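You operate a simulated robot arm through the tools that you are given. There is no shell and no other tool.

The job below is to be done with a simulated robot arm. You get a single attempt, and the scene is never put back.

Task
Skim the scum off the tank into the bin marked SCALE.
Fine: stirrer OFF and basket down first; skimmer back on its rest.

The check looks at the end state, three seconds after you hand in, the way a careful person would. Anything else that was tipped, shoved, dropped, spilled or broken makes it a failure.

Robot
A 7-joint arm with a three-finger gripper, fixed in place. Base frame: the origin is at the foot of the arm, x ahead of it, y to its left, z up. Readings come in mm, degrees, newtons and seconds.
With the tool pointing down near the work surface it reaches from about 100 to 760 mm from the base axis. Its first joint turns from -166.0 to 166.0 degrees. Payload 2.69 kg.
The tool frame sits at the grasp point between the pads (the TCP): z along the fingers, y along the line on which they close. The tips reach 30 mm beyond it. Largest opening 128 mm; the body of the gripper starts 117 mm behind the TCP.
Orientation is told as [roll, pitch, yaw] about the base's x, y, z axes, in that order, counted from this pose: with the fingers straight down and closing along the base's y, the tool's x points along the base's -x, its y along +y and its z along -z.

Tools
- The arm moves only by the tool move_arm. Its argument "series" is a list of rows, each a list of 7 numbers: the gripper command, from -1 (fully open) to 1 (shut), values between in proportion, then the shift along the base's x, y, z in mm, then the turn, a rotation vector about the base's x, y, z in degrees. In form: [[hand, dx, dy, dz, rx, ry, rz], ...]. A call has 1 to 20 rows; each row is the pose to reach, as a shift and turn from the pose commanded when the call began. Each row takes 0.2 s and may step no farther than 50 mm and 8.6 degrees from the row before; otherwise, or with a gripper value out of range, the whole call is refused. A pose out of reach is approached as far as the arm can. The call stops where the force on the tool passes 60 N (or 10 N more than at its start, if that is more) or the arm is blocked; 0.2 s more then pass. Each finger halts on what it meets, pressing with about 37 N; the grip force reading is that of the motor and also rises with nothing between the fingers. The clock runs only during rows and for 0.2 s after the last one: add rows that repeat a pose to give the fingers time. It gives the time, the measured TCP pose, the force on the tool (base axes), the opening and the grip force at its end, in the units of the frame above (readings bear some noise), with the torque about the TCP (base axes, N m) and any sound that the robot's microphone picked up, and new pictures: "views" is both (left out), scene, wrist or none.
- Cameras (640 x 400 px; columns grow to the right, rows downward): "scene" is fixed at [221.3, 498.8, 1431.6]; the picture's right is [-0.75, -0.66, 0.00], its down [-0.46, 0.52, -0.72] and it looks along [0.48, -0.54, -0.69] (base axes); focal length 214 px, centre (320, 200). "wrist" rides on the gripper at [58, 54, -131] in the tool frame; the picture's right is [-0.68, 0.74, 0.00], its down [-0.62, -0.57, -0.55] and it looks along [-0.40, -0.37, 0.84] (tool axes); focal length 234 px, centre (320, 200). There is no depth. A picture from a camera that has moved, and an enlarged one, comes with that camera's place and axes in the base frame and with its lens.
- slide_trunk(by): slides the trunk up (or, below 0, down) by that many mm; the arm rides with it, the base frame stays. It gives what a move gives, with no picture.
- inspect(camera, box): a new picture of the part [left, top, right, bottom] of that camera's present view, enlarged. The clock stands still meanwhile.
- job_done(): hands the job in; it is judged then, once.

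Places have to be worked out from the pictures, the camera data and where the tool is seen. Open the gripper and draw the arm clear of the work before you hand the job in, unless the task says otherwise.

The tools are called after ">>>" as name(argument=value, ...) on one line, values as JSON. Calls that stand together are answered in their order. move_arm: Moves the arm, as the interface text tells. Its arguments: {"type":"object","properties":{"series":{"type":"array"},"views":{"type":"string","enum":["both","scene","wrist","none"]}},"required":["series"]} The other tools are called the same way: slide_trunk (by) slides the trunk up or down; inspect (camera, box) takes an enlarged picture of a part of a camera's view; job_done () hands the job in.

At the start:

```text
clock: 0.0
tcp_pos: [499.2, -389.4, 1300.9]
orientation: [0.0, 0.0, 0.1]
wrist_force: [-0.3, 0.2, -0.1]
wrist_torque: [0.03, -0.01, -0.01]
grip_width: 127.9
gripper_force: 0.2
trunk travel left (down, up): [-150.0, 200.0]
```

scene: 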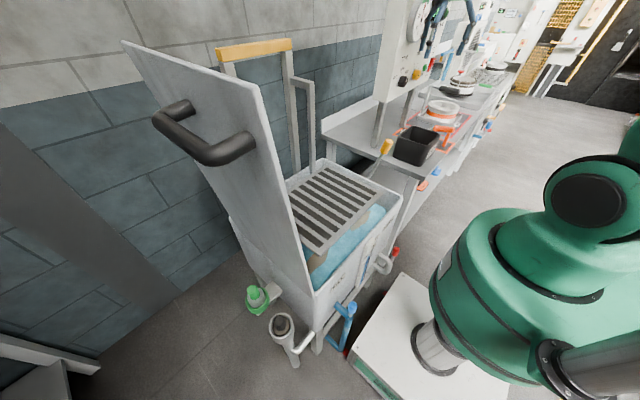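
wrist: 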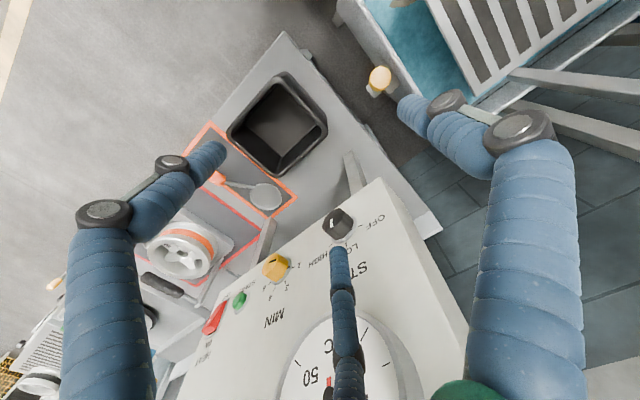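

I start by looking closely at both camera views to identify the tank, basket, stirrer switch, skimmer and bins.

>>> inspect(camera="scene", box=[220, 30, 420, 155])

>>> inspect(camera="scene", box=[220, 150, 420, 275])

>>> inspect(camera="scene", box=[360, 0, 560, 200])

>>> inspect(camera="scene", box=[220, 230, 440, 380])

>>> inspect(camera="wrist", box=[160, 180, 480, 400])

>>> inspect(camera="wrist", box=[140, 50, 400, 230])

>>> inspect(camera="wrist", box=[340, 0, 640, 150])

```text
3.20 times, centred on (320, 92) of scene
camera zoom: at [221.3, 498.8, 1431.6], right [-0.75, -0.66, 0.0], down [-0.46, 0.52, -0.72], along [0.48, -0.54, -0.69], focal length 686 px, centre (320, 544)
```

zoom: 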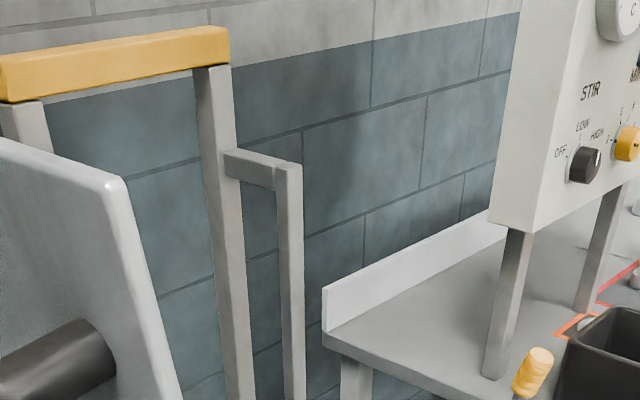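

```text
3.20 times, centred on (320, 212) of scene
camera zoom: at [221.3, 498.8, 1431.6], right [-0.75, -0.66, 0.0], down [-0.46, 0.52, -0.72], along [0.48, -0.54, -0.69], focal length 686 px, centre (320, 160)
```

zoom: 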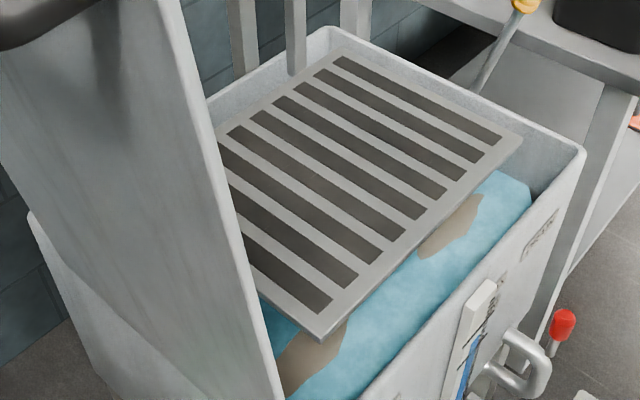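

```text
2.00 times, centred on (460, 100) of scene
camera zoom: at [221.3, 498.8, 1431.6], right [-0.75, -0.66, 0.0], down [-0.46, 0.52, -0.72], along [0.48, -0.54, -0.69], focal length 429 px, centre (40, 400)
```

zoom: 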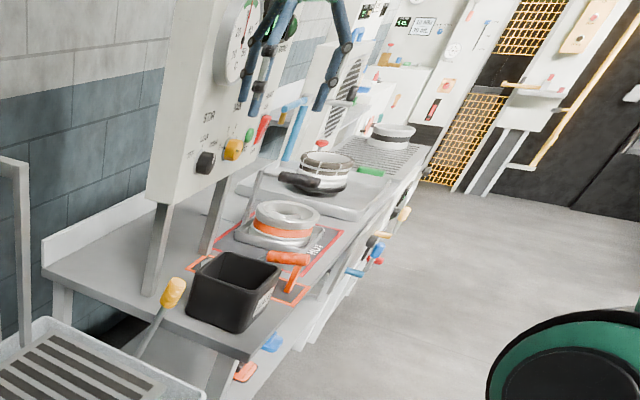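

```text
2.67 times, centred on (330, 305) of scene
camera zoom: at [221.3, 498.8, 1431.6], right [-0.75, -0.66, 0.0], down [-0.46, 0.52, -0.72], along [0.48, -0.54, -0.69], focal length 572 px, centre (293, -80)
```

zoom: 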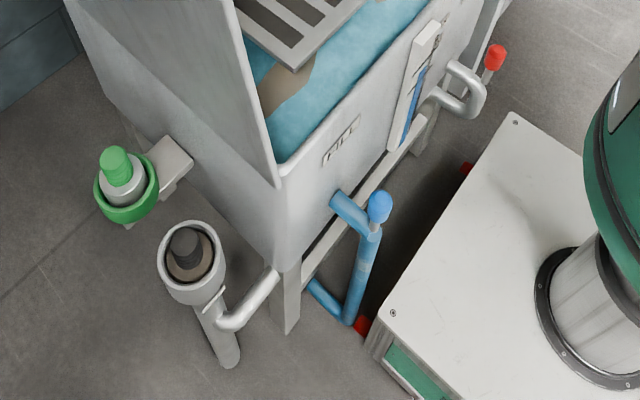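

```text
1.82 times, centred on (320, 290) of wrist
camera zoom: at [440.3, -334.1, 1433.3], right [0.68, 0.74, 0.0], down [0.62, -0.57, 0.55], along [0.4, -0.37, -0.84], focal length 426 px, centre (320, 36)
```

zoom: 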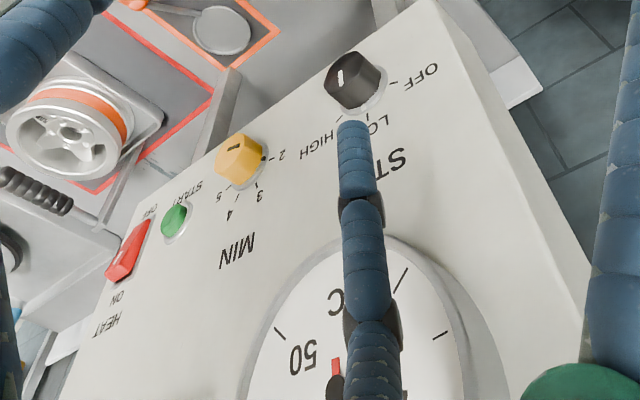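

```text
2.22 times, centred on (270, 140) of wrist
camera zoom: at [440.3, -334.1, 1433.3], right [0.68, 0.74, 0.0], down [0.62, -0.57, 0.55], along [0.4, -0.37, -0.84], focal length 520 px, centre (431, 333)
```

zoom: 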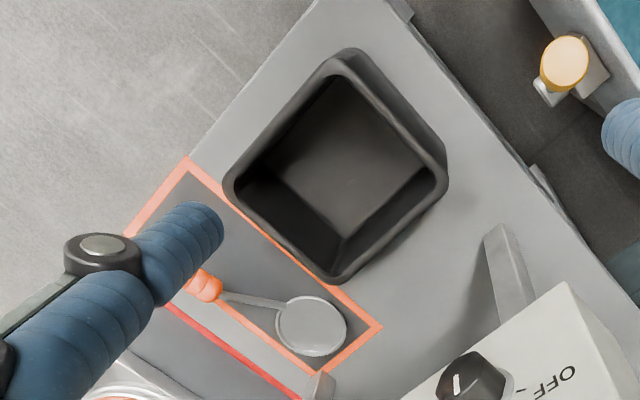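

```text
2.13 times, centred on (490, 75) of wrist
camera zoom: at [440.3, -334.1, 1433.3], right [0.68, 0.74, 0.0], down [0.62, -0.57, 0.55], along [0.4, -0.37, -0.84], focal length 500 px, centre (-43, 467)
```

zoom: 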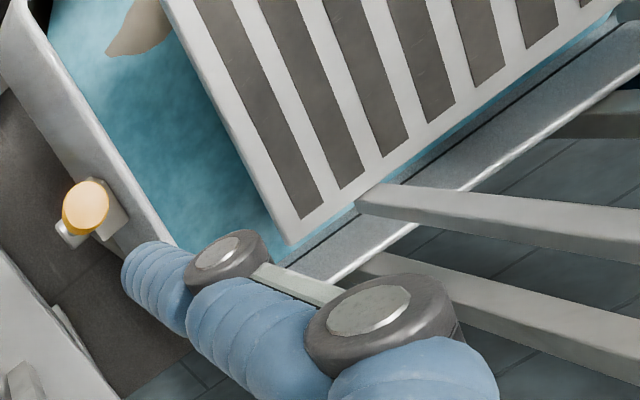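

The stirrer knob (black, OFF/LOW/HIGH) is on the panel at roughly (600,-440,1185). The bin is near (487,-499,910) and a yellow-knobbed rod is near (540,-280,980). I'll shift the arm leftwards and back at the same height to view the tank.

>>> move_arm(series=[[-1, -20, 40, 0, 0, 0, 0], [-1, -40, 80, 0, 0, 0, 0], [-1, -60, 120, 0, 0, 0, 0], [-1, -80, 160, 0, 0, 0, 0], [-1, -100, 200, 0, 0, 0, 0], [-1, -110, 245, 0, 0, 0, 0], [-1, -120, 290, 0, 0, 0, 0]], views="both")

```text
clock: 1.6
tcp_pos: [378.6, -99.5, 1298.0]
orientation: [0.0, 0.0, -0.1]
wrist_force: [0.3, 0.3, 0.0]
wrist_torque: [0.05, 0.07, 0.01]
grip_width: 127.9
gripper_force: 0.0
trunk travel left (down, up): [-150.0, 200.0]
camera wrist: at [321.0, -45.2, 1429.3], right [0.68, 0.74, 0.0], down [0.62, -0.57, 0.55], along [0.4, -0.37, -0.84], focal length 234 px, centre (320, 200)
```

scene: 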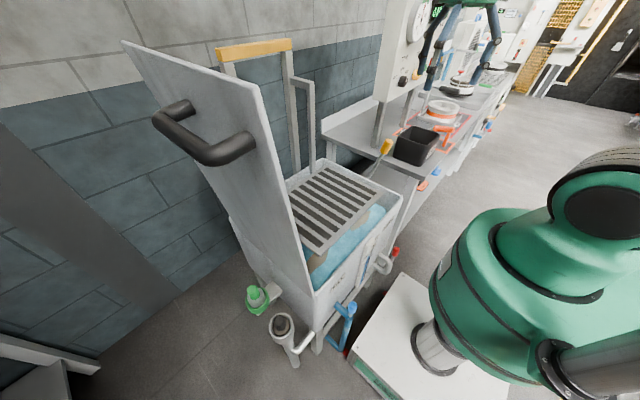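
wrist: 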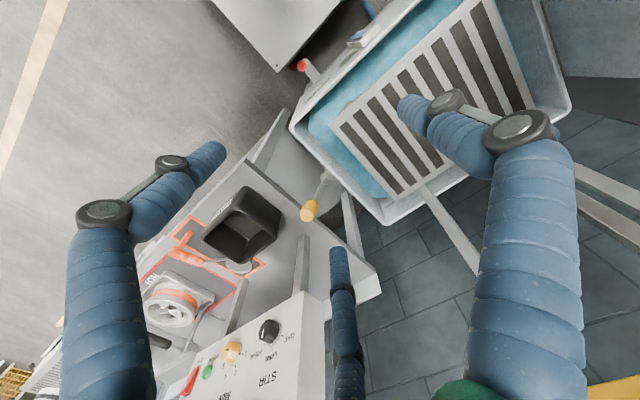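

The wrist view now shows the tank from above, with the yellow-handled rod on its right side. I'm enlarging these areas.

>>> inspect(camera="wrist", box=[280, 0, 600, 240])

>>> inspect(camera="wrist", box=[130, 140, 390, 310])

>>> inspect(camera="wrist", box=[150, 280, 350, 400])

>>> inspect(camera="scene", box=[370, 110, 470, 190])

>>> inspect(camera="scene", box=[380, 40, 460, 100])

```text
1.67 times, centred on (440, 120) of wrist
camera zoom: at [321.0, -45.2, 1429.3], right [0.68, 0.74, 0.0], down [0.62, -0.57, 0.55], along [0.4, -0.37, -0.84], focal length 390 px, centre (120, 333)
```

zoom: 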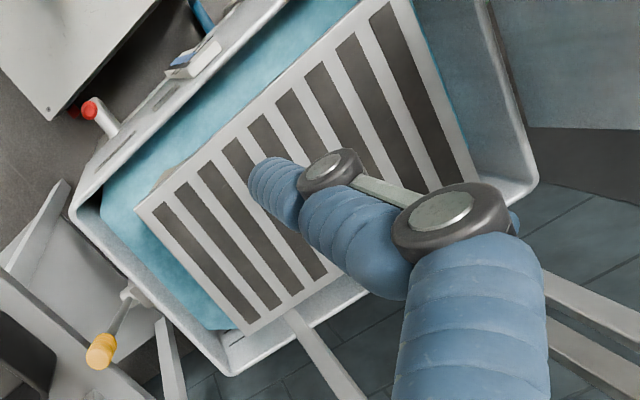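

```text
2.35 times, centred on (260, 225) of wrist
camera zoom: at [321.0, -45.2, 1429.3], right [0.68, 0.74, 0.0], down [0.62, -0.57, 0.55], along [0.4, -0.37, -0.84], focal length 551 px, centre (461, 141)
```

zoom: 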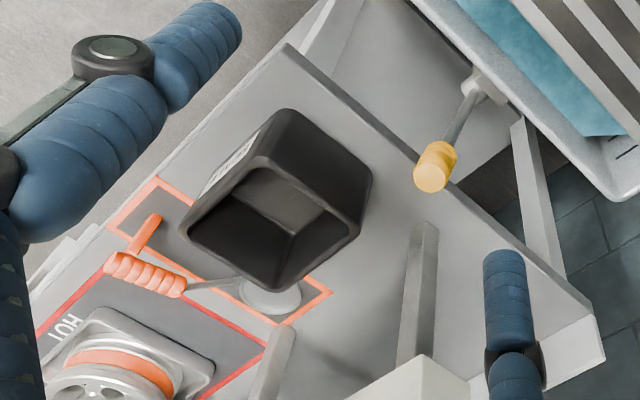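

```text
3.20 times, centred on (250, 340) of wrist
camera zoom: at [321.0, -45.2, 1429.3], right [0.68, 0.74, 0.0], down [0.62, -0.57, 0.55], along [0.4, -0.37, -0.84], focal length 749 px, centre (544, -248)
```

zoom: 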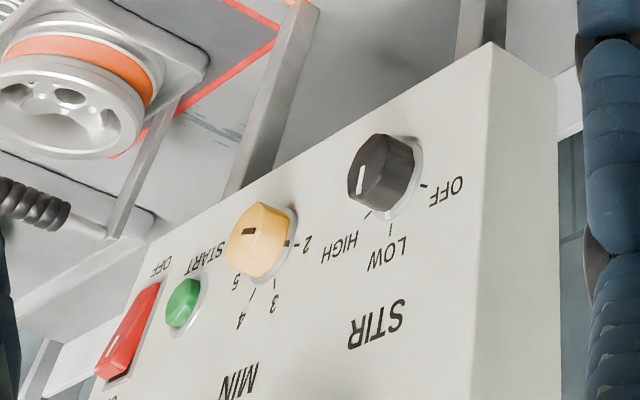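

```text
5.00 times, centred on (420, 150) of scene
camera zoom: at [221.3, 498.8, 1431.6], right [-0.75, -0.66, 0.0], down [-0.46, 0.52, -0.72], along [0.48, -0.54, -0.69], focal length 1072 px, centre (-180, 450)
```

zoom: 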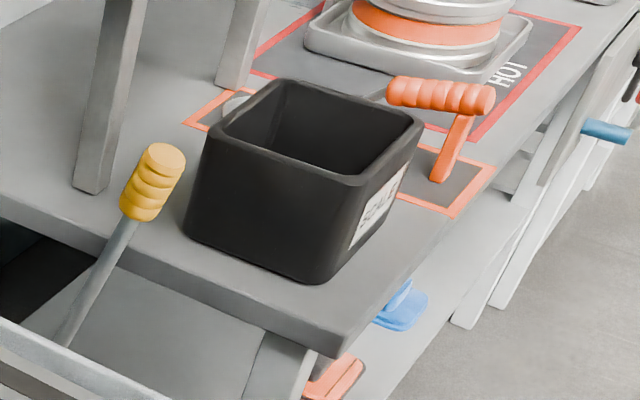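

```text
6.67 times, centred on (420, 70) of scene
camera zoom: at [221.3, 498.8, 1431.6], right [-0.75, -0.66, 0.0], down [-0.46, 0.52, -0.72], along [0.48, -0.54, -0.69], focal length 1430 px, centre (-347, 1067)
```

zoom: 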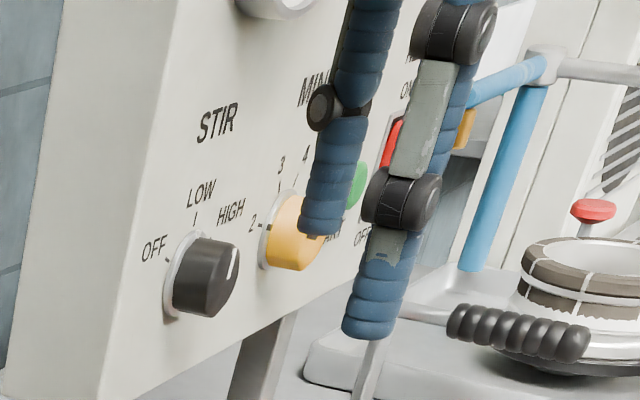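

The orange-handled ladle lies on an orange-outlined rest pad beside the SCALE bin, so it looks like the skimmer. The basket grid sits about 60 mm above the tank rim, propped by a side leg, and there is a yellow lever on the tank's right wall. I'll move closer to see the lever and the prop.

>>> move_arm(series=[[-1, 10, -10, -40, 0, 0, 0], [-1, 20, -20, -80, 0, 0, 0], [-1, 30, -35, -115, 0, 0, 0], [-1, 42, -50, -150, 0, 0, 0]], views="wrist")

>>> inspect(camera="wrist", box=[220, 120, 420, 300])

>>> inspect(camera="wrist", box=[340, 0, 640, 200])

```text
clock: 2.6
tcp_pos: [415.6, -144.3, 1150.5]
orientation: [0.1, 0.1, 0.1]
wrist_force: [-0.9, 0.4, -0.7]
wrist_torque: [-0.04, -0.05, -0.02]
grip_width: 128.0
gripper_force: 0.0
trunk travel left (down, up): [-150.0, 200.0]
camera wrist: at [358.5, -90.3, 1281.7], right [0.68, 0.74, 0.0], down [0.62, -0.57, 0.55], along [0.4, -0.37, -0.84], focal length 234 px, centre (320, 200)
```

wrist: 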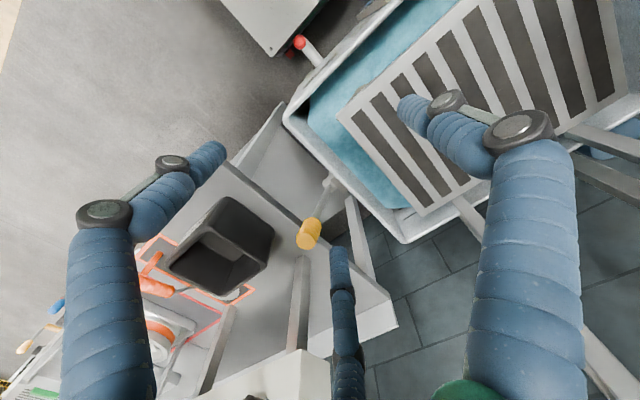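

```text
2.22 times, centred on (320, 210) of wrist
camera zoom: at [358.5, -90.3, 1281.7], right [0.68, 0.74, 0.0], down [0.62, -0.57, 0.55], along [0.4, -0.37, -0.84], focal length 520 px, centre (320, 178)
```

zoom: 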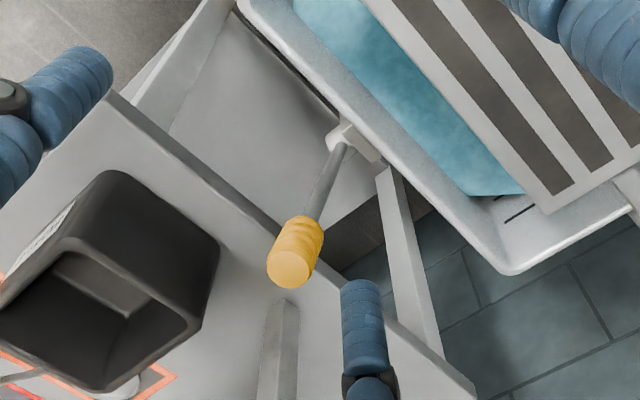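

```text
2.00 times, centred on (490, 100) of wrist
camera zoom: at [358.5, -90.3, 1281.7], right [0.68, 0.74, 0.0], down [0.62, -0.57, 0.55], along [0.4, -0.37, -0.84], focal length 468 px, centre (-20, 400)
```

zoom: 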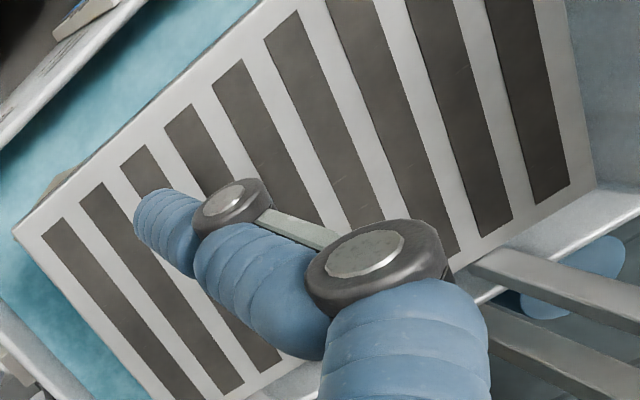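

The yellow rod is a short lever on a bracket on the tank's right wall. Next I'll turn and tilt the wrist so its camera looks at the back of the tank, where the basket's uprights and prop are.

>>> move_arm(series=[[-1, 0, 0, 5, -0.7, -3.4, 6.8], [-1, 0, 0, 10, -1.4, -6.9, 13.7], [-1, 0, 0, 15, -2.1, -10.3, 20.5], [-1, 0, 0, 20, -2.8, -13.7, 27.3], [-1, 0, 0, 25, -3.5, -17.2, 34.2], [-1, 0, 0, 30, -4.2, -20.6, 41.0], [-1, 0, 0, 35, -4.9, -24.0, 47.8], [-1, 0, 0, 40, -5.6, -27.5, 54.7], [-1, 0, 0, 45, -6.3, -30.9, 61.5], [-1, 0, 0, 45, -6.3, -30.9, 61.5]], views="both")

```text
clock: 4.8
tcp_pos: [419.2, -147.8, 1196.9]
orientation: [-21.5, -21.5, 67.3]
wrist_force: [0.3, 0.5, -0.2]
wrist_torque: [0.0, -0.01, 0.0]
grip_width: 128.0
gripper_force: 0.0
trunk travel left (down, up): [-150.0, 200.0]
camera wrist: at [293.5, -194.2, 1271.4], right [-0.35, 0.94, 0.0], down [0.42, 0.16, 0.89], along [0.84, 0.31, -0.45], focal length 234 px, centre (320, 200)
```

scene: 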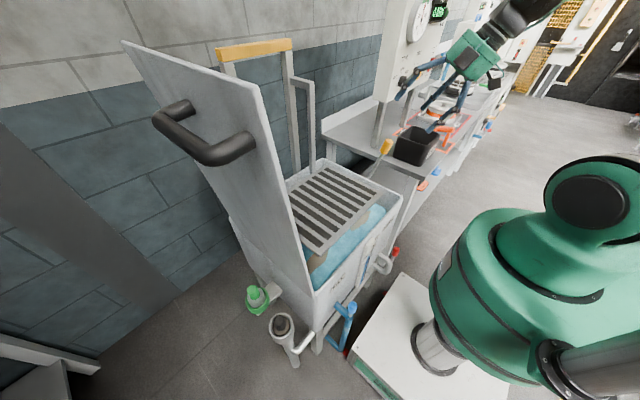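
wrist: 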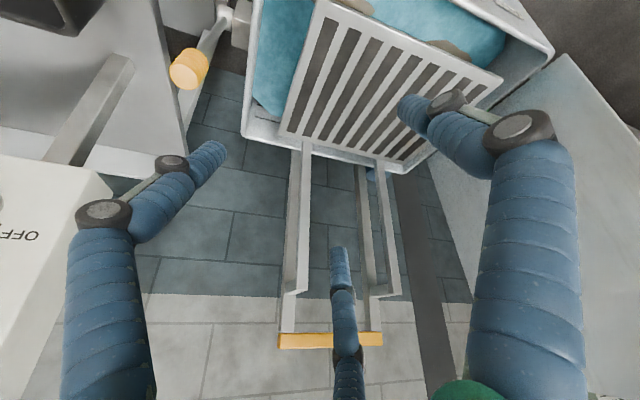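

The basket, its uprights and the handle are now visible, upside-down in this view. I'm enlarging it.

>>> inspect(camera="wrist", box=[230, 110, 450, 250])

>>> inspect(camera="wrist", box=[230, 230, 450, 370])

>>> inspect(camera="wrist", box=[140, 0, 300, 110])

>>> inspect(camera="wrist", box=[220, 0, 560, 180])

```text
2.86 times, centred on (340, 180) of wrist
camera zoom: at [293.5, -194.2, 1271.4], right [-0.35, 0.94, 0.0], down [0.42, 0.16, 0.89], along [0.84, 0.31, -0.45], focal length 669 px, centre (263, 257)
```

zoom: 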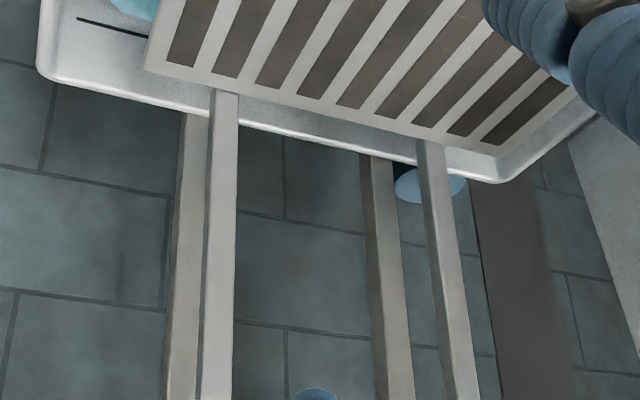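

```text
2.86 times, centred on (340, 300) of wrist
camera zoom: at [293.5, -194.2, 1271.4], right [-0.35, 0.94, 0.0], down [0.42, 0.16, 0.89], along [0.84, 0.31, -0.45], focal length 669 px, centre (263, -86)
```

zoom: 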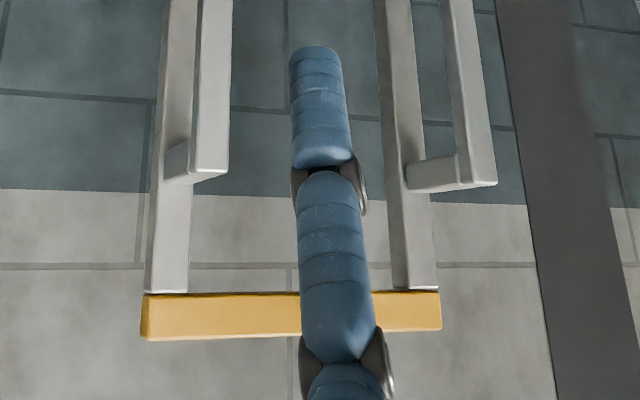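

```text
3.64 times, centred on (220, 55) of wrist
camera zoom: at [293.5, -194.2, 1271.4], right [-0.35, 0.94, 0.0], down [0.42, 0.16, 0.89], along [0.84, 0.31, -0.45], focal length 852 px, centre (684, 727)
```

zoom: 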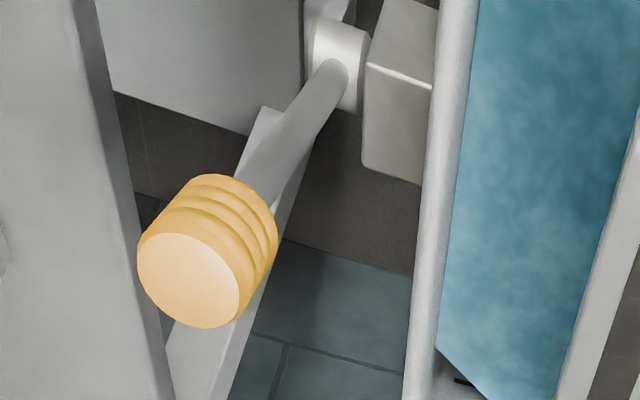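

```text
1.88 times, centred on (390, 90) of wrist
camera zoom: at [293.5, -194.2, 1271.4], right [-0.35, 0.94, 0.0], down [0.42, 0.16, 0.89], along [0.84, 0.31, -0.45], focal length 441 px, centre (188, 407)
```

zoom: 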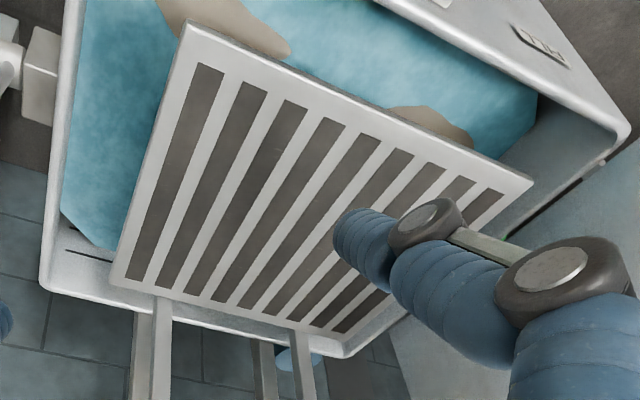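

Two fixed posts stand behind the tank, with hangers carrying the basket. A lever with a yellow grip turns on a hub at the tank's right wall, hub about (613,-290,693) and grip about (548,-290,966). I'm looking for labels before deciding what the lever does.

>>> inspect(camera="scene", box=[340, 200, 420, 250])

>>> inspect(camera="scene", box=[310, 260, 420, 330])

>>> inspect(camera="wrist", box=[0, 0, 260, 180])

>>> inspect(camera="wrist", box=[420, 0, 640, 130])

>>> inspect(camera="scene", box=[420, 0, 540, 80])

```text
8.00 times, centred on (380, 225) of scene
camera zoom: at [221.3, 498.8, 1431.6], right [-0.75, -0.66, 0.0], down [-0.46, 0.52, -0.72], along [0.48, -0.54, -0.69], focal length 1716 px, centre (-160, 0)
```

zoom: 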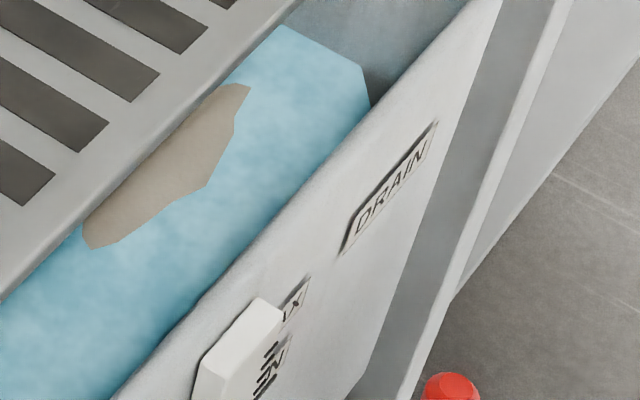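

```text
5.71 times, centred on (365, 295) of scene
camera zoom: at [221.3, 498.8, 1431.6], right [-0.75, -0.66, 0.0], down [-0.46, 0.52, -0.72], along [0.48, -0.54, -0.69], focal length 1226 px, centre (63, -343)
```

zoom: 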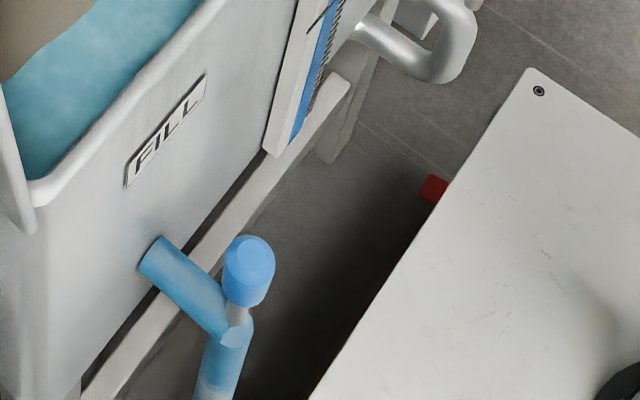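

```text
2.22 times, centred on (130, 90) of wrist
camera zoom: at [293.5, -194.2, 1271.4], right [-0.35, 0.94, 0.0], down [0.42, 0.16, 0.89], along [0.84, 0.31, -0.45], focal length 520 px, centre (742, 444)
```

zoom: 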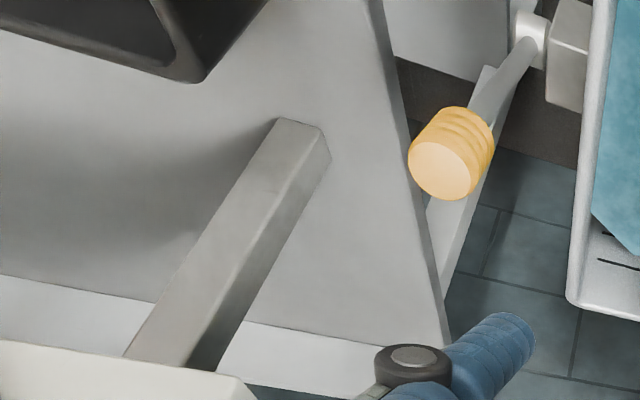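

```text
2.91 times, centred on (530, 65) of wrist
camera zoom: at [293.5, -194.2, 1271.4], right [-0.35, 0.94, 0.0], down [0.42, 0.16, 0.89], along [0.84, 0.31, -0.45], focal length 681 px, centre (-291, 593)
```

zoom: 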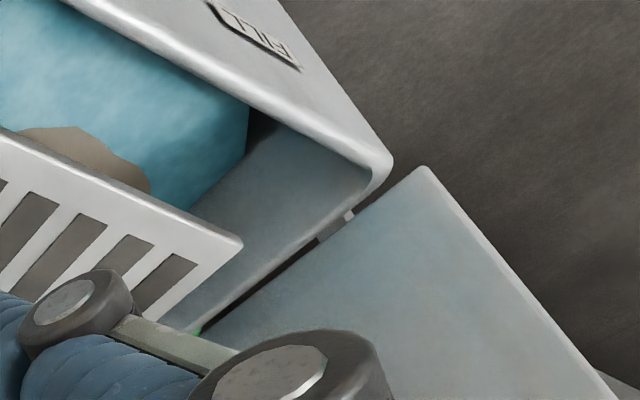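

```text
5.00 times, centred on (480, 40) of scene
camera zoom: at [221.3, 498.8, 1431.6], right [-0.75, -0.66, 0.0], down [-0.46, 0.52, -0.72], along [0.48, -0.54, -0.69], focal length 1072 px, centre (-480, 1000)
```

zoom: 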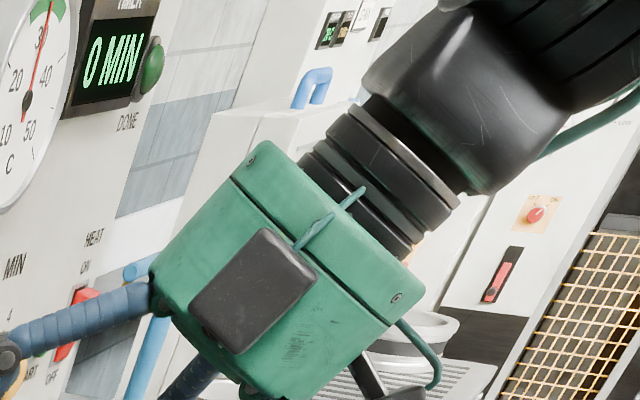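

Labels on the tank front show FILL (blue) and DRAIN (red), so the yellow lever most likely works the basket. Before using the gripper I'll close it here in free air to see how the fingers move.

>>> move_arm(series=[[0, 0, 0, 0, 0, 0, 0], [0, 0, 0, 0, 0, 0, 0], [0, 0, 0, 0, 0, 0, 0]], views="both")

>>> inspect(camera="scene", box=[390, 20, 530, 140])

>>> move_arm(series=[[1, 0, 0, 0, 0, 0, 0], [1, 0, 0, 0, 0, 0, 0], [1, 0, 0, 0, 0, 0, 0], [1, 0, 0, 0, 0, 0, 0]], views="both")

>>> inspect(camera="scene", box=[390, 20, 530, 140])

```text
clock: 5.6
tcp_pos: [419.3, -148.5, 1197.2]
orientation: [-21.5, -21.4, 67.1]
wrist_force: [-0.2, 0.0, 0.7]
wrist_torque: [-0.01, 0.01, 0.01]
grip_width: 64.1
gripper_force: 0.2
trunk travel left (down, up): [-150.0, 200.0]
camera wrist: at [293.5, -194.2, 1271.3], right [-0.35, 0.94, 0.0], down [0.42, 0.16, 0.89], along [0.84, 0.31, -0.45], focal length 234 px, centre (320, 200)
```

scene: 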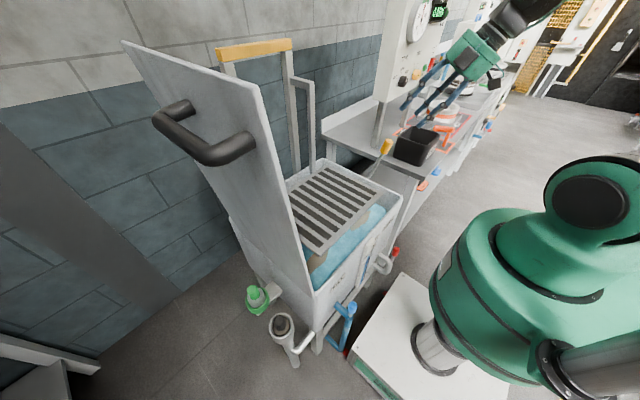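
wrist: 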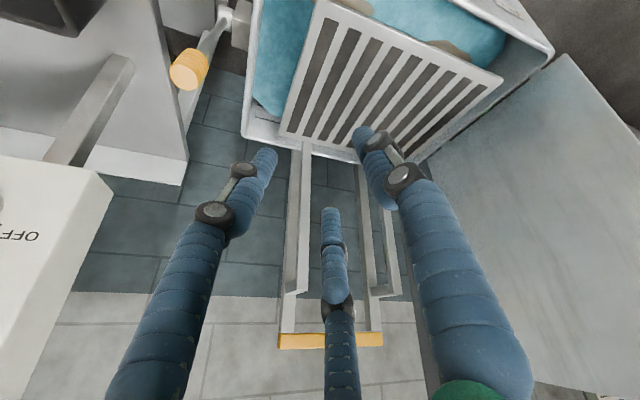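

```text
3.33 times, centred on (460, 80) of scene
camera zoom: at [221.3, 498.8, 1431.6], right [-0.75, -0.66, 0.0], down [-0.46, 0.52, -0.72], along [0.48, -0.54, -0.69], focal length 715 px, centre (-147, 600)
```

zoom: 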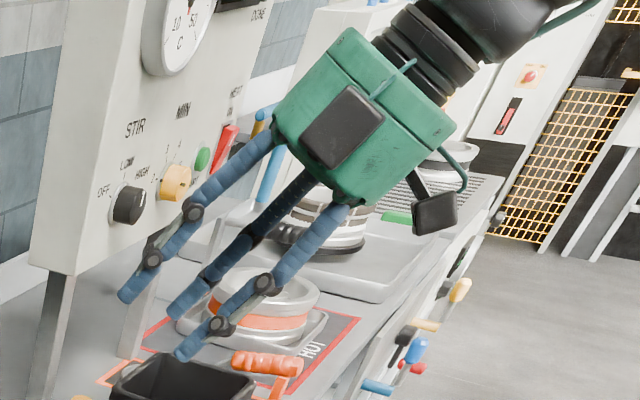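

```text
clock: 6.6
tcp_pos: [417.9, -147.8, 1196.1]
orientation: [-21.5, -21.5, 67.1]
wrist_force: [0.3, 0.3, -0.1]
wrist_torque: [-0.01, -0.02, -0.02]
grip_width: 2.1
gripper_force: 31.5
trunk travel left (down, up): [-150.0, 200.0]
camera wrist: at [293.5, -194.2, 1271.3], right [-0.35, 0.94, 0.0], down [0.42, 0.16, 0.89], along [0.84, 0.31, -0.45], focal length 234 px, centre (320, 200)
```

scene: 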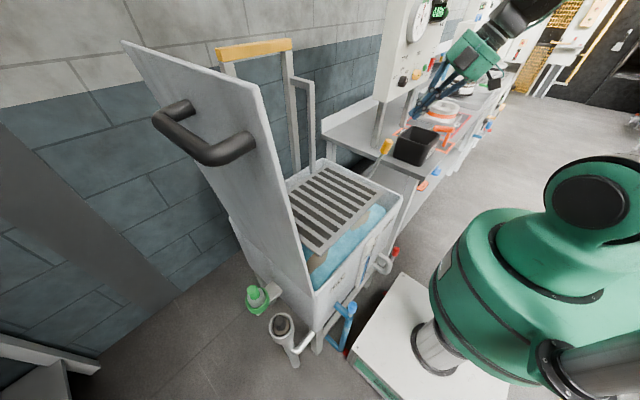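
wrist: 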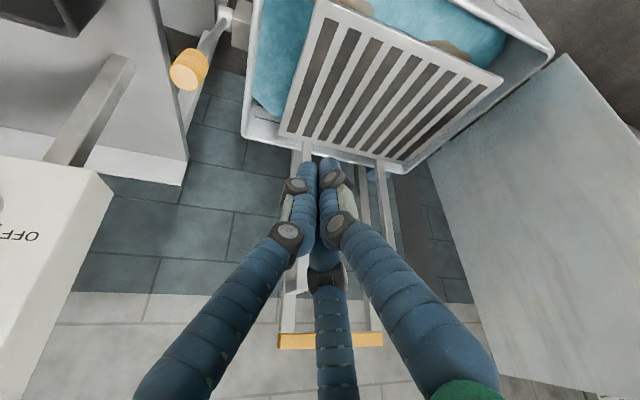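

```text
3.33 times, centred on (460, 80) of scene
camera zoom: at [221.3, 498.8, 1431.6], right [-0.75, -0.66, 0.0], down [-0.46, 0.52, -0.72], along [0.48, -0.54, -0.69], focal length 715 px, centre (-147, 600)
```

zoom: 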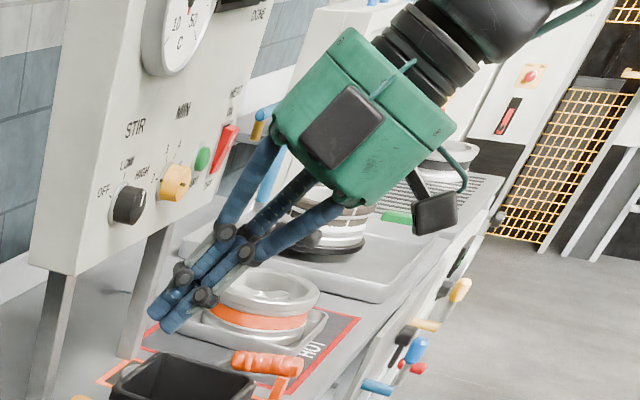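

The gripper closes normally; the visual skin has three pads but it acts as two jaws. Now I open it and turn the tool to point straight ahead, in front of the stirrer knob at about (400,-400,1190), to see the panel closely.

>>> move_arm(series=[[-1, -2, -25, -1, 4.9, -5.0, -4.0], [-1, -4, -50, -1, 9.8, -10.1, -8.0], [-1, -6, -75, -2, 14.7, -15.1, -12.0], [-1, -8, -100, -2, 19.6, -20.1, -16.0], [-1, -10, -125, -3, 24.5, -25.2, -20.0], [-1, -12, -150, -3, 29.4, -30.2, -23.9], [-1, -14, -175, -4, 34.3, -35.2, -27.9], [-1, -16, -200, -5, 39.2, -40.2, -31.9], [-1, -18, -225, -5, 44.1, -45.3, -35.9], [-1, -20, -250, -6, 49.0, -50.3, -39.9], [-1, -20, -250, -6, 49.0, -50.3, -39.9]], views="both")

```text
clock: 7.6
tcp_pos: [453.1, -161.9, 1202.0]
orientation: [-32.4, -45.7, 69.7]
wrist_force: [-0.2, -0.7, 0.8]
wrist_torque: [-0.03, 0.0, -0.02]
grip_width: 127.9
gripper_force: 0.0
trunk travel left (down, up): [-150.0, 200.0]
stopped in row 4: the arm was blocked; the commanded pose is now the measured one
camera wrist: at [310.6, -214.9, 1218.2], right [-0.32, 0.92, 0.21], down [0.13, -0.17, 0.98], along [0.94, 0.34, -0.06], focal length 234 px, centre (320, 200)
```

scene: 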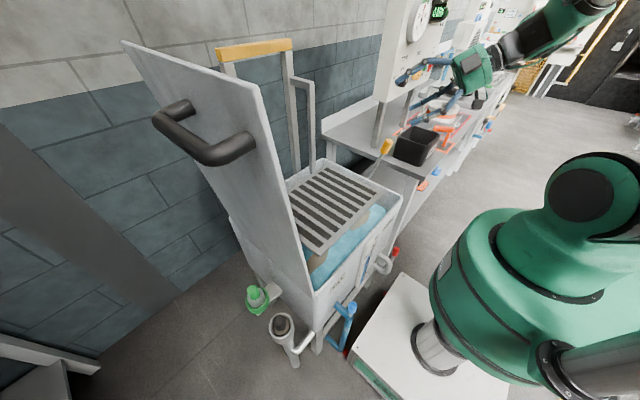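
wrist: 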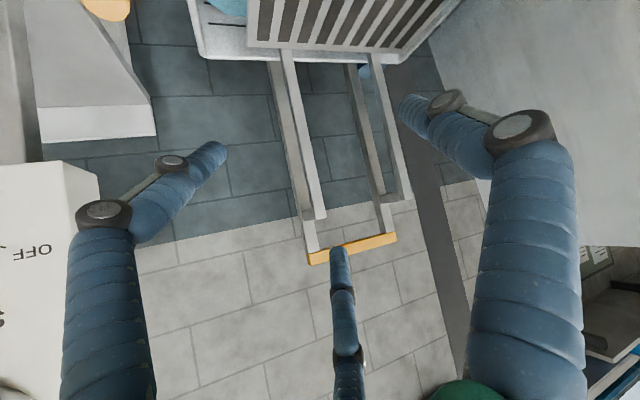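

The arm hit a joint limit without touching anything, since the force is near zero. I'll unwind to the tool-down orientation, move toward the panel side, and pitch forward from there.

>>> move_arm(series=[[-1, -5, -9, 5, 0.0, 5.6, -5.1], [-1, -11, -18, 10, -0.1, 11.2, -10.3], [-1, -16, -26, 14, -0.1, 16.8, -15.4], [-1, -21, -35, 19, -0.1, 22.4, -20.6], [-1, -26, -44, 24, -0.1, 28.0, -25.7], [-1, -32, -53, 29, -0.2, 33.5, -30.8], [-1, -37, -62, 34, -0.2, 39.1, -36.0], [-1, -42, -70, 38, -0.2, 44.7, -41.1], [-1, -48, -79, 43, -0.3, 50.3, -46.3], [-1, -53, -88, 48, -0.3, 55.9, -51.4]], views="none")

```text
clock: 9.8
tcp_pos: [401.1, -250.7, 1251.8]
orientation: [-0.2, 0.2, 0.0]
wrist_force: [-0.9, -0.5, -0.2]
wrist_torque: [-0.02, -0.03, -0.03]
grip_width: 127.9
gripper_force: 0.0
trunk travel left (down, up): [-150.0, 200.0]
```

The tool is back to pointing down at (401,-251,1252). Now I shift right in front of the panel while pitching the tool forward.

>>> move_arm(series=[[-1, 0, -17, -6, 0, -8.2, 0], [-1, 0, -34, -12, 0, -16.4, 0], [-1, 0, -51, -18, 0, -24.5, 0], [-1, 0, -68, -24, 0, -32.7, 0], [-1, 0, -85, -30, 0, -40.9, 0], [-1, 0, -102, -36, 0, -49.1, 0], [-1, 0, -119, -42, 0, -57.3, 0], [-1, 0, -136, -48, 0, -65.5, 0], [-1, 0, -153, -54, 0, -73.6, 0], [-1, 0, -170, -60, 0, -81.8, 0], [-1, 0, -180, -65, 0, -90, 0], [-1, 0, -180, -65, 0, -90, 0]], views="both")

```text
clock: 11.1
tcp_pos: [459.0, -258.1, 1206.5]
orientation: [1.9, -41.2, 9.8]
wrist_force: [0.5, 0.3, 0.3]
wrist_torque: [-0.02, 0.0, 0.03]
grip_width: 127.5
gripper_force: 0.0
trunk travel left (down, up): [-150.0, 200.0]
stopped in row 6: the arm was blocked; the commanded pose is now the measured one
camera wrist: at [321.9, -232.7, 1267.2], right [0.36, 0.81, 0.47], down [0.21, -0.56, 0.8], along [0.91, -0.19, -0.37], focal length 234 px, centre (320, 200)
```

scene: 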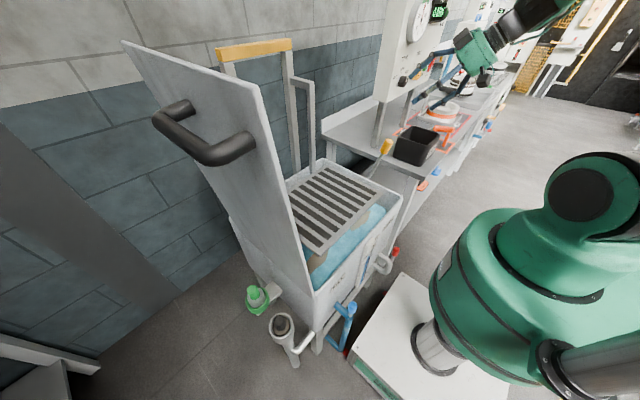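
wrist: 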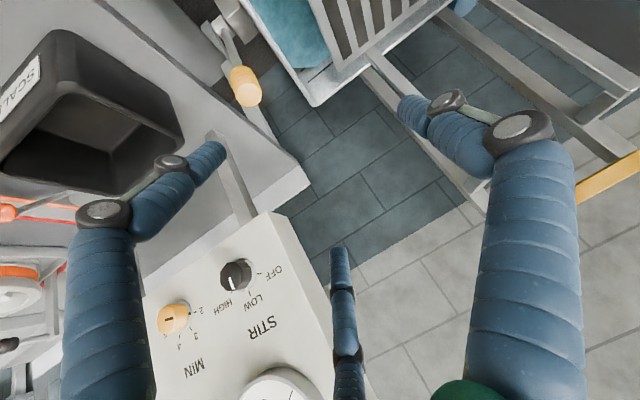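

The arm ran out of joint range because the tool was too close to the base for a forward pose. I'll return to tool-down further out, lower the trunk so the arm is more extended, then pitch forward again.

>>> move_arm(series=[[-1, 5, -10, 16, -0.9, 6.8, -1.7], [-1, 12, -25, 31, -1.8, 13.6, -3.3], [-1, 20, -45, 47, -2.7, 20.5, -5.0], [-1, 27, -60, 63, -3.5, 27.3, -6.7], [-1, 34, -75, 78, -4.4, 34.1, -8.3], [-1, 41, -92, 94, -5.3, 40.9, -10.0], [-1, 41, -92, 94, -5.3, 40.9, -10.0]], views="none")

>>> slide_trunk(by=-150)

```text
clock: 12.7
tcp_pos: [502.0, -353.0, 1300.3]
orientation: [0.1, 0.1, -0.1]
wrist_force: [0.6, 0.3, -0.4]
wrist_torque: [0.01, 0.06, 0.01]
grip_width: 127.9
gripper_force: 0.1
trunk travel left (down, up): [-150.0, 200.0]
```

```text
clock: 14.4
tcp_pos: [500.8, -353.6, 1151.7]
orientation: [0.1, 0.0, 0.0]
wrist_force: [0.2, 0.4, 1.0]
wrist_torque: [0.0, 0.02, -0.02]
grip_width: 127.9
gripper_force: 0.0
trunk travel left (down, up): [0.0, 350.0]
```

With the trunk lowered, I pitch the tool forward in front of the panel, keeping the TCP around x=490.

>>> move_arm(series=[[-1, 0, -5, 10, 0, -8.2, 0], [-1, 0, -10, 20, 0, -16.4, 0], [-1, 0, -15, 30, 0, -24.5, 0], [-1, 0, -20, 40, 0, -32.7, 0], [-1, 0, -25, 45, 0, -40.9, 0], [-1, 0, -30, 45, 0, -49.1, 0], [-1, 0, -35, 45, 0, -57.3, 0]], views="both")

```text
clock: 16.0
tcp_pos: [502.1, -387.4, 1188.5]
orientation: [1.4, -57.0, -1.0]
wrist_force: [0.0, 0.3, 0.5]
wrist_torque: [-0.01, 0.0, -0.02]
grip_width: 128.0
gripper_force: 0.1
trunk travel left (down, up): [0.0, 350.0]
camera wrist: at [361.6, -335.2, 1212.3], right [0.37, 0.73, 0.58], down [-0.12, -0.58, 0.81], along [0.92, -0.37, -0.12], focal length 234 px, centre (320, 200)
```

scene: 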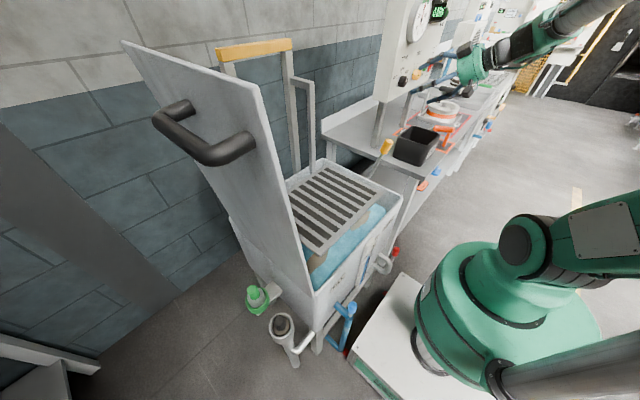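
wrist: 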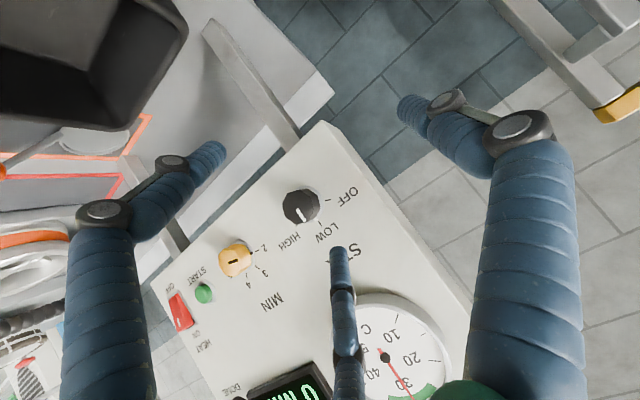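

That worked, and the panel is well visible. I'm enlarging the knob to read its pointer.

>>> inspect(camera="wrist", box=[210, 160, 390, 280])

>>> inspect(camera="scene", box=[385, 55, 445, 105])

```text
3.33 times, centred on (300, 220) of wrist
camera zoom: at [361.6, -335.2, 1212.3], right [0.37, 0.73, 0.58], down [-0.12, -0.58, 0.81], along [0.92, -0.37, -0.12], focal length 781 px, centre (387, 133)
```

zoom: 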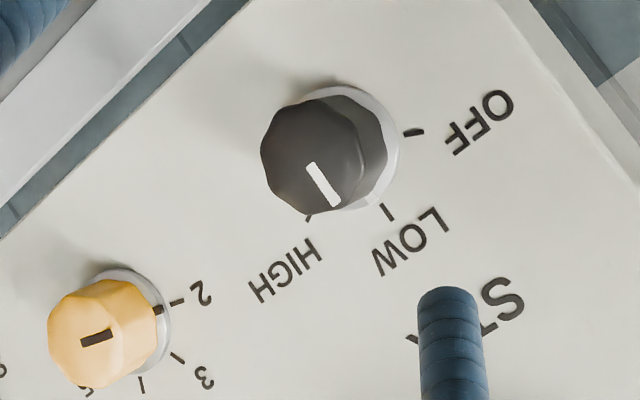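

```text
8.00 times, centred on (415, 80) of scene
camera zoom: at [221.3, 498.8, 1431.6], right [-0.75, -0.66, 0.0], down [-0.46, 0.52, -0.72], along [0.48, -0.54, -0.69], focal length 1716 px, centre (-440, 1160)
```

zoom: 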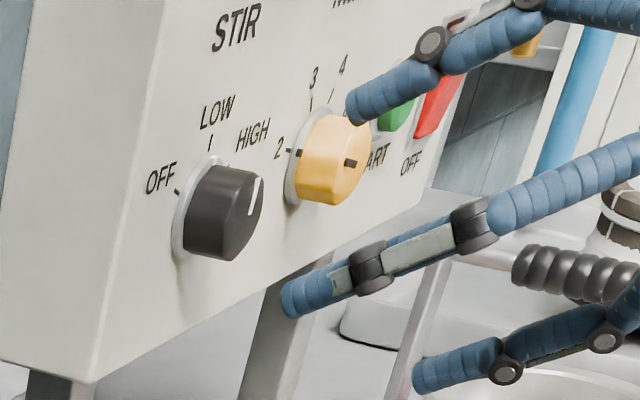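

The pointer is straight up at LOW; OFF is 60° to the left and HIGH 60° to the right. The knob axis is at about y=-463, z=1168, with its front face near x=604 and the panel near x=633. I line up in front of it at full forward pitch with the fingers half open.

>>> move_arm(series=[[-1, 5, -15, -5, 0, -6.5, 0], [-0.6, 10, -30, -10, 0, -13, 0], [-0.3, 15, -45, -15, 0, -19.6, 0], [-0.2, 22, -60, -20, 0, -26.2, 0], [-0.2, 30, -75, -25, 0, -32.7, 0], [-0.2, 30, -75, -25, 0, -32.7, 0], [-0.2, 30, -75, -25, 0, -32.7, 0]], views="both")

```text
clock: 17.6
tcp_pos: [530.0, -463.0, 1170.1]
orientation: [155.9, -90.0, -155.7]
wrist_force: [0.3, 0.1, 0.2]
wrist_torque: [0.0, -0.03, 0.06]
grip_width: 76.9
gripper_force: 0.0
trunk travel left (down, up): [0.0, 350.0]
camera wrist: at [399.1, -409.5, 1112.4], right [0.0, 0.74, 0.68], down [-0.55, -0.57, 0.62], along [0.84, -0.37, 0.4], focal length 234 px, centre (320, 200)
```

scene: 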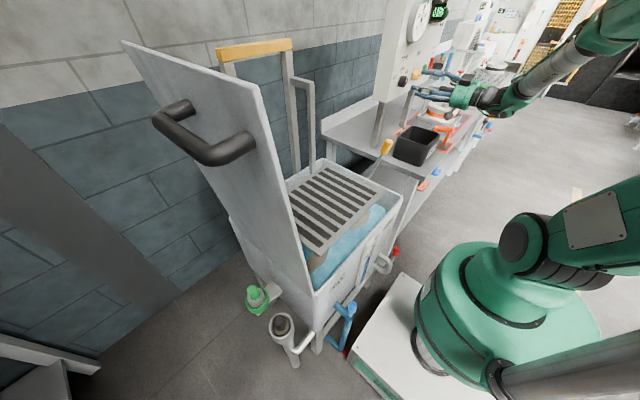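
wrist: 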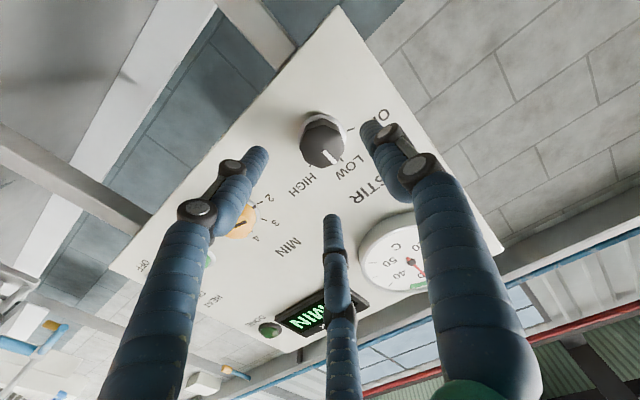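

I'm at (530,-463,1170) pointing at the panel. I check the alignment with the knob in an enlarged view.

>>> inspect(camera="wrist", box=[230, 80, 430, 220])

>>> inspect(camera="scene", box=[385, 50, 465, 110])

```text
2.86 times, centred on (330, 150) of wrist
camera zoom: at [399.1, -409.5, 1112.4], right [0.0, 0.74, 0.68], down [-0.55, -0.57, 0.62], along [0.84, -0.37, 0.4], focal length 669 px, centre (291, 343)
```

zoom: 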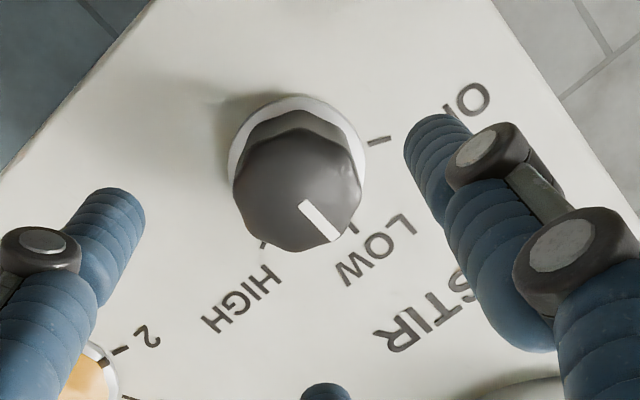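

```text
6.67 times, centred on (425, 80) of scene
camera zoom: at [221.3, 498.8, 1431.6], right [-0.75, -0.66, 0.0], down [-0.46, 0.52, -0.72], along [0.48, -0.54, -0.69], focal length 1430 px, centre (-380, 1000)
```

zoom: 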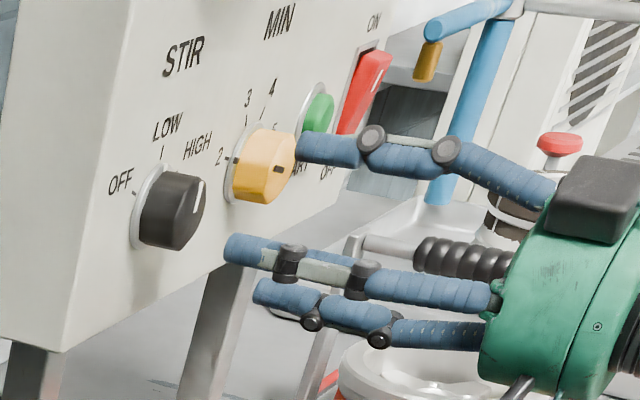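

The knob is centred at about y=-460.5, z=1168.3. Before gripping, I test in free space that the wrist can roll 64° counter-clockwise (about -x) here, then come back.

>>> move_arm(series=[[-0.2, 0, 2, -1.5, -8, 0, 0], [-0.2, 0, 2, -1.5, -16, 0, 0], [-0.2, 0, 2, -1.5, -24, 0, 0], [-0.2, 0, 2, -1.5, -32, 0, 0], [-0.2, 0, 2, -1.5, -40, 0, 0], [-0.2, 0, 2, -1.5, -48, 0, 0], [-0.2, 0, 2, -1.5, -56, 0, 0], [-0.2, 0, 2, -1.5, -64, 0, 0], [-0.2, 0, 2, -1.5, -64, 0, 0]], views="wrist")

```text
clock: 19.1
tcp_pos: [532.5, -479.4, 1010.3]
orientation: [-78.8, -53.5, 81.5]
wrist_force: [0.4, 0.1, 0.1]
wrist_torque: [0.0, -0.08, 0.07]
grip_width: 76.8
gripper_force: 0.0
out of reach, approached as far as the arm can: row 7
trunk travel left (down, up): [0.0, 350.0]
stopped in row 7: the arm was blocked; the commanded pose is now the measured one
camera wrist: at [392.9, -471.1, 947.6], right [0.01, 0.99, 0.11], down [-0.45, -0.1, 0.89], along [0.89, -0.06, 0.45], focal length 234 px, centre (320, 200)
```

wrist: 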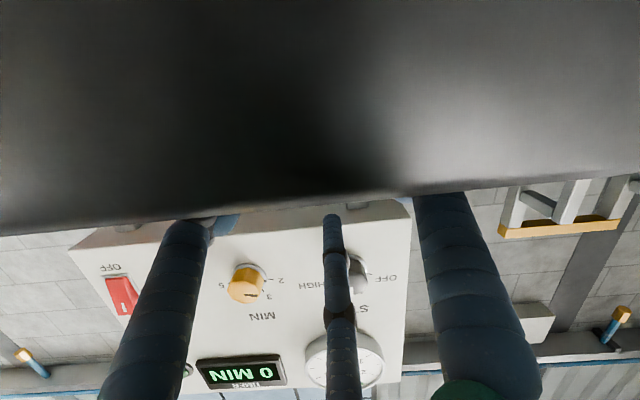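

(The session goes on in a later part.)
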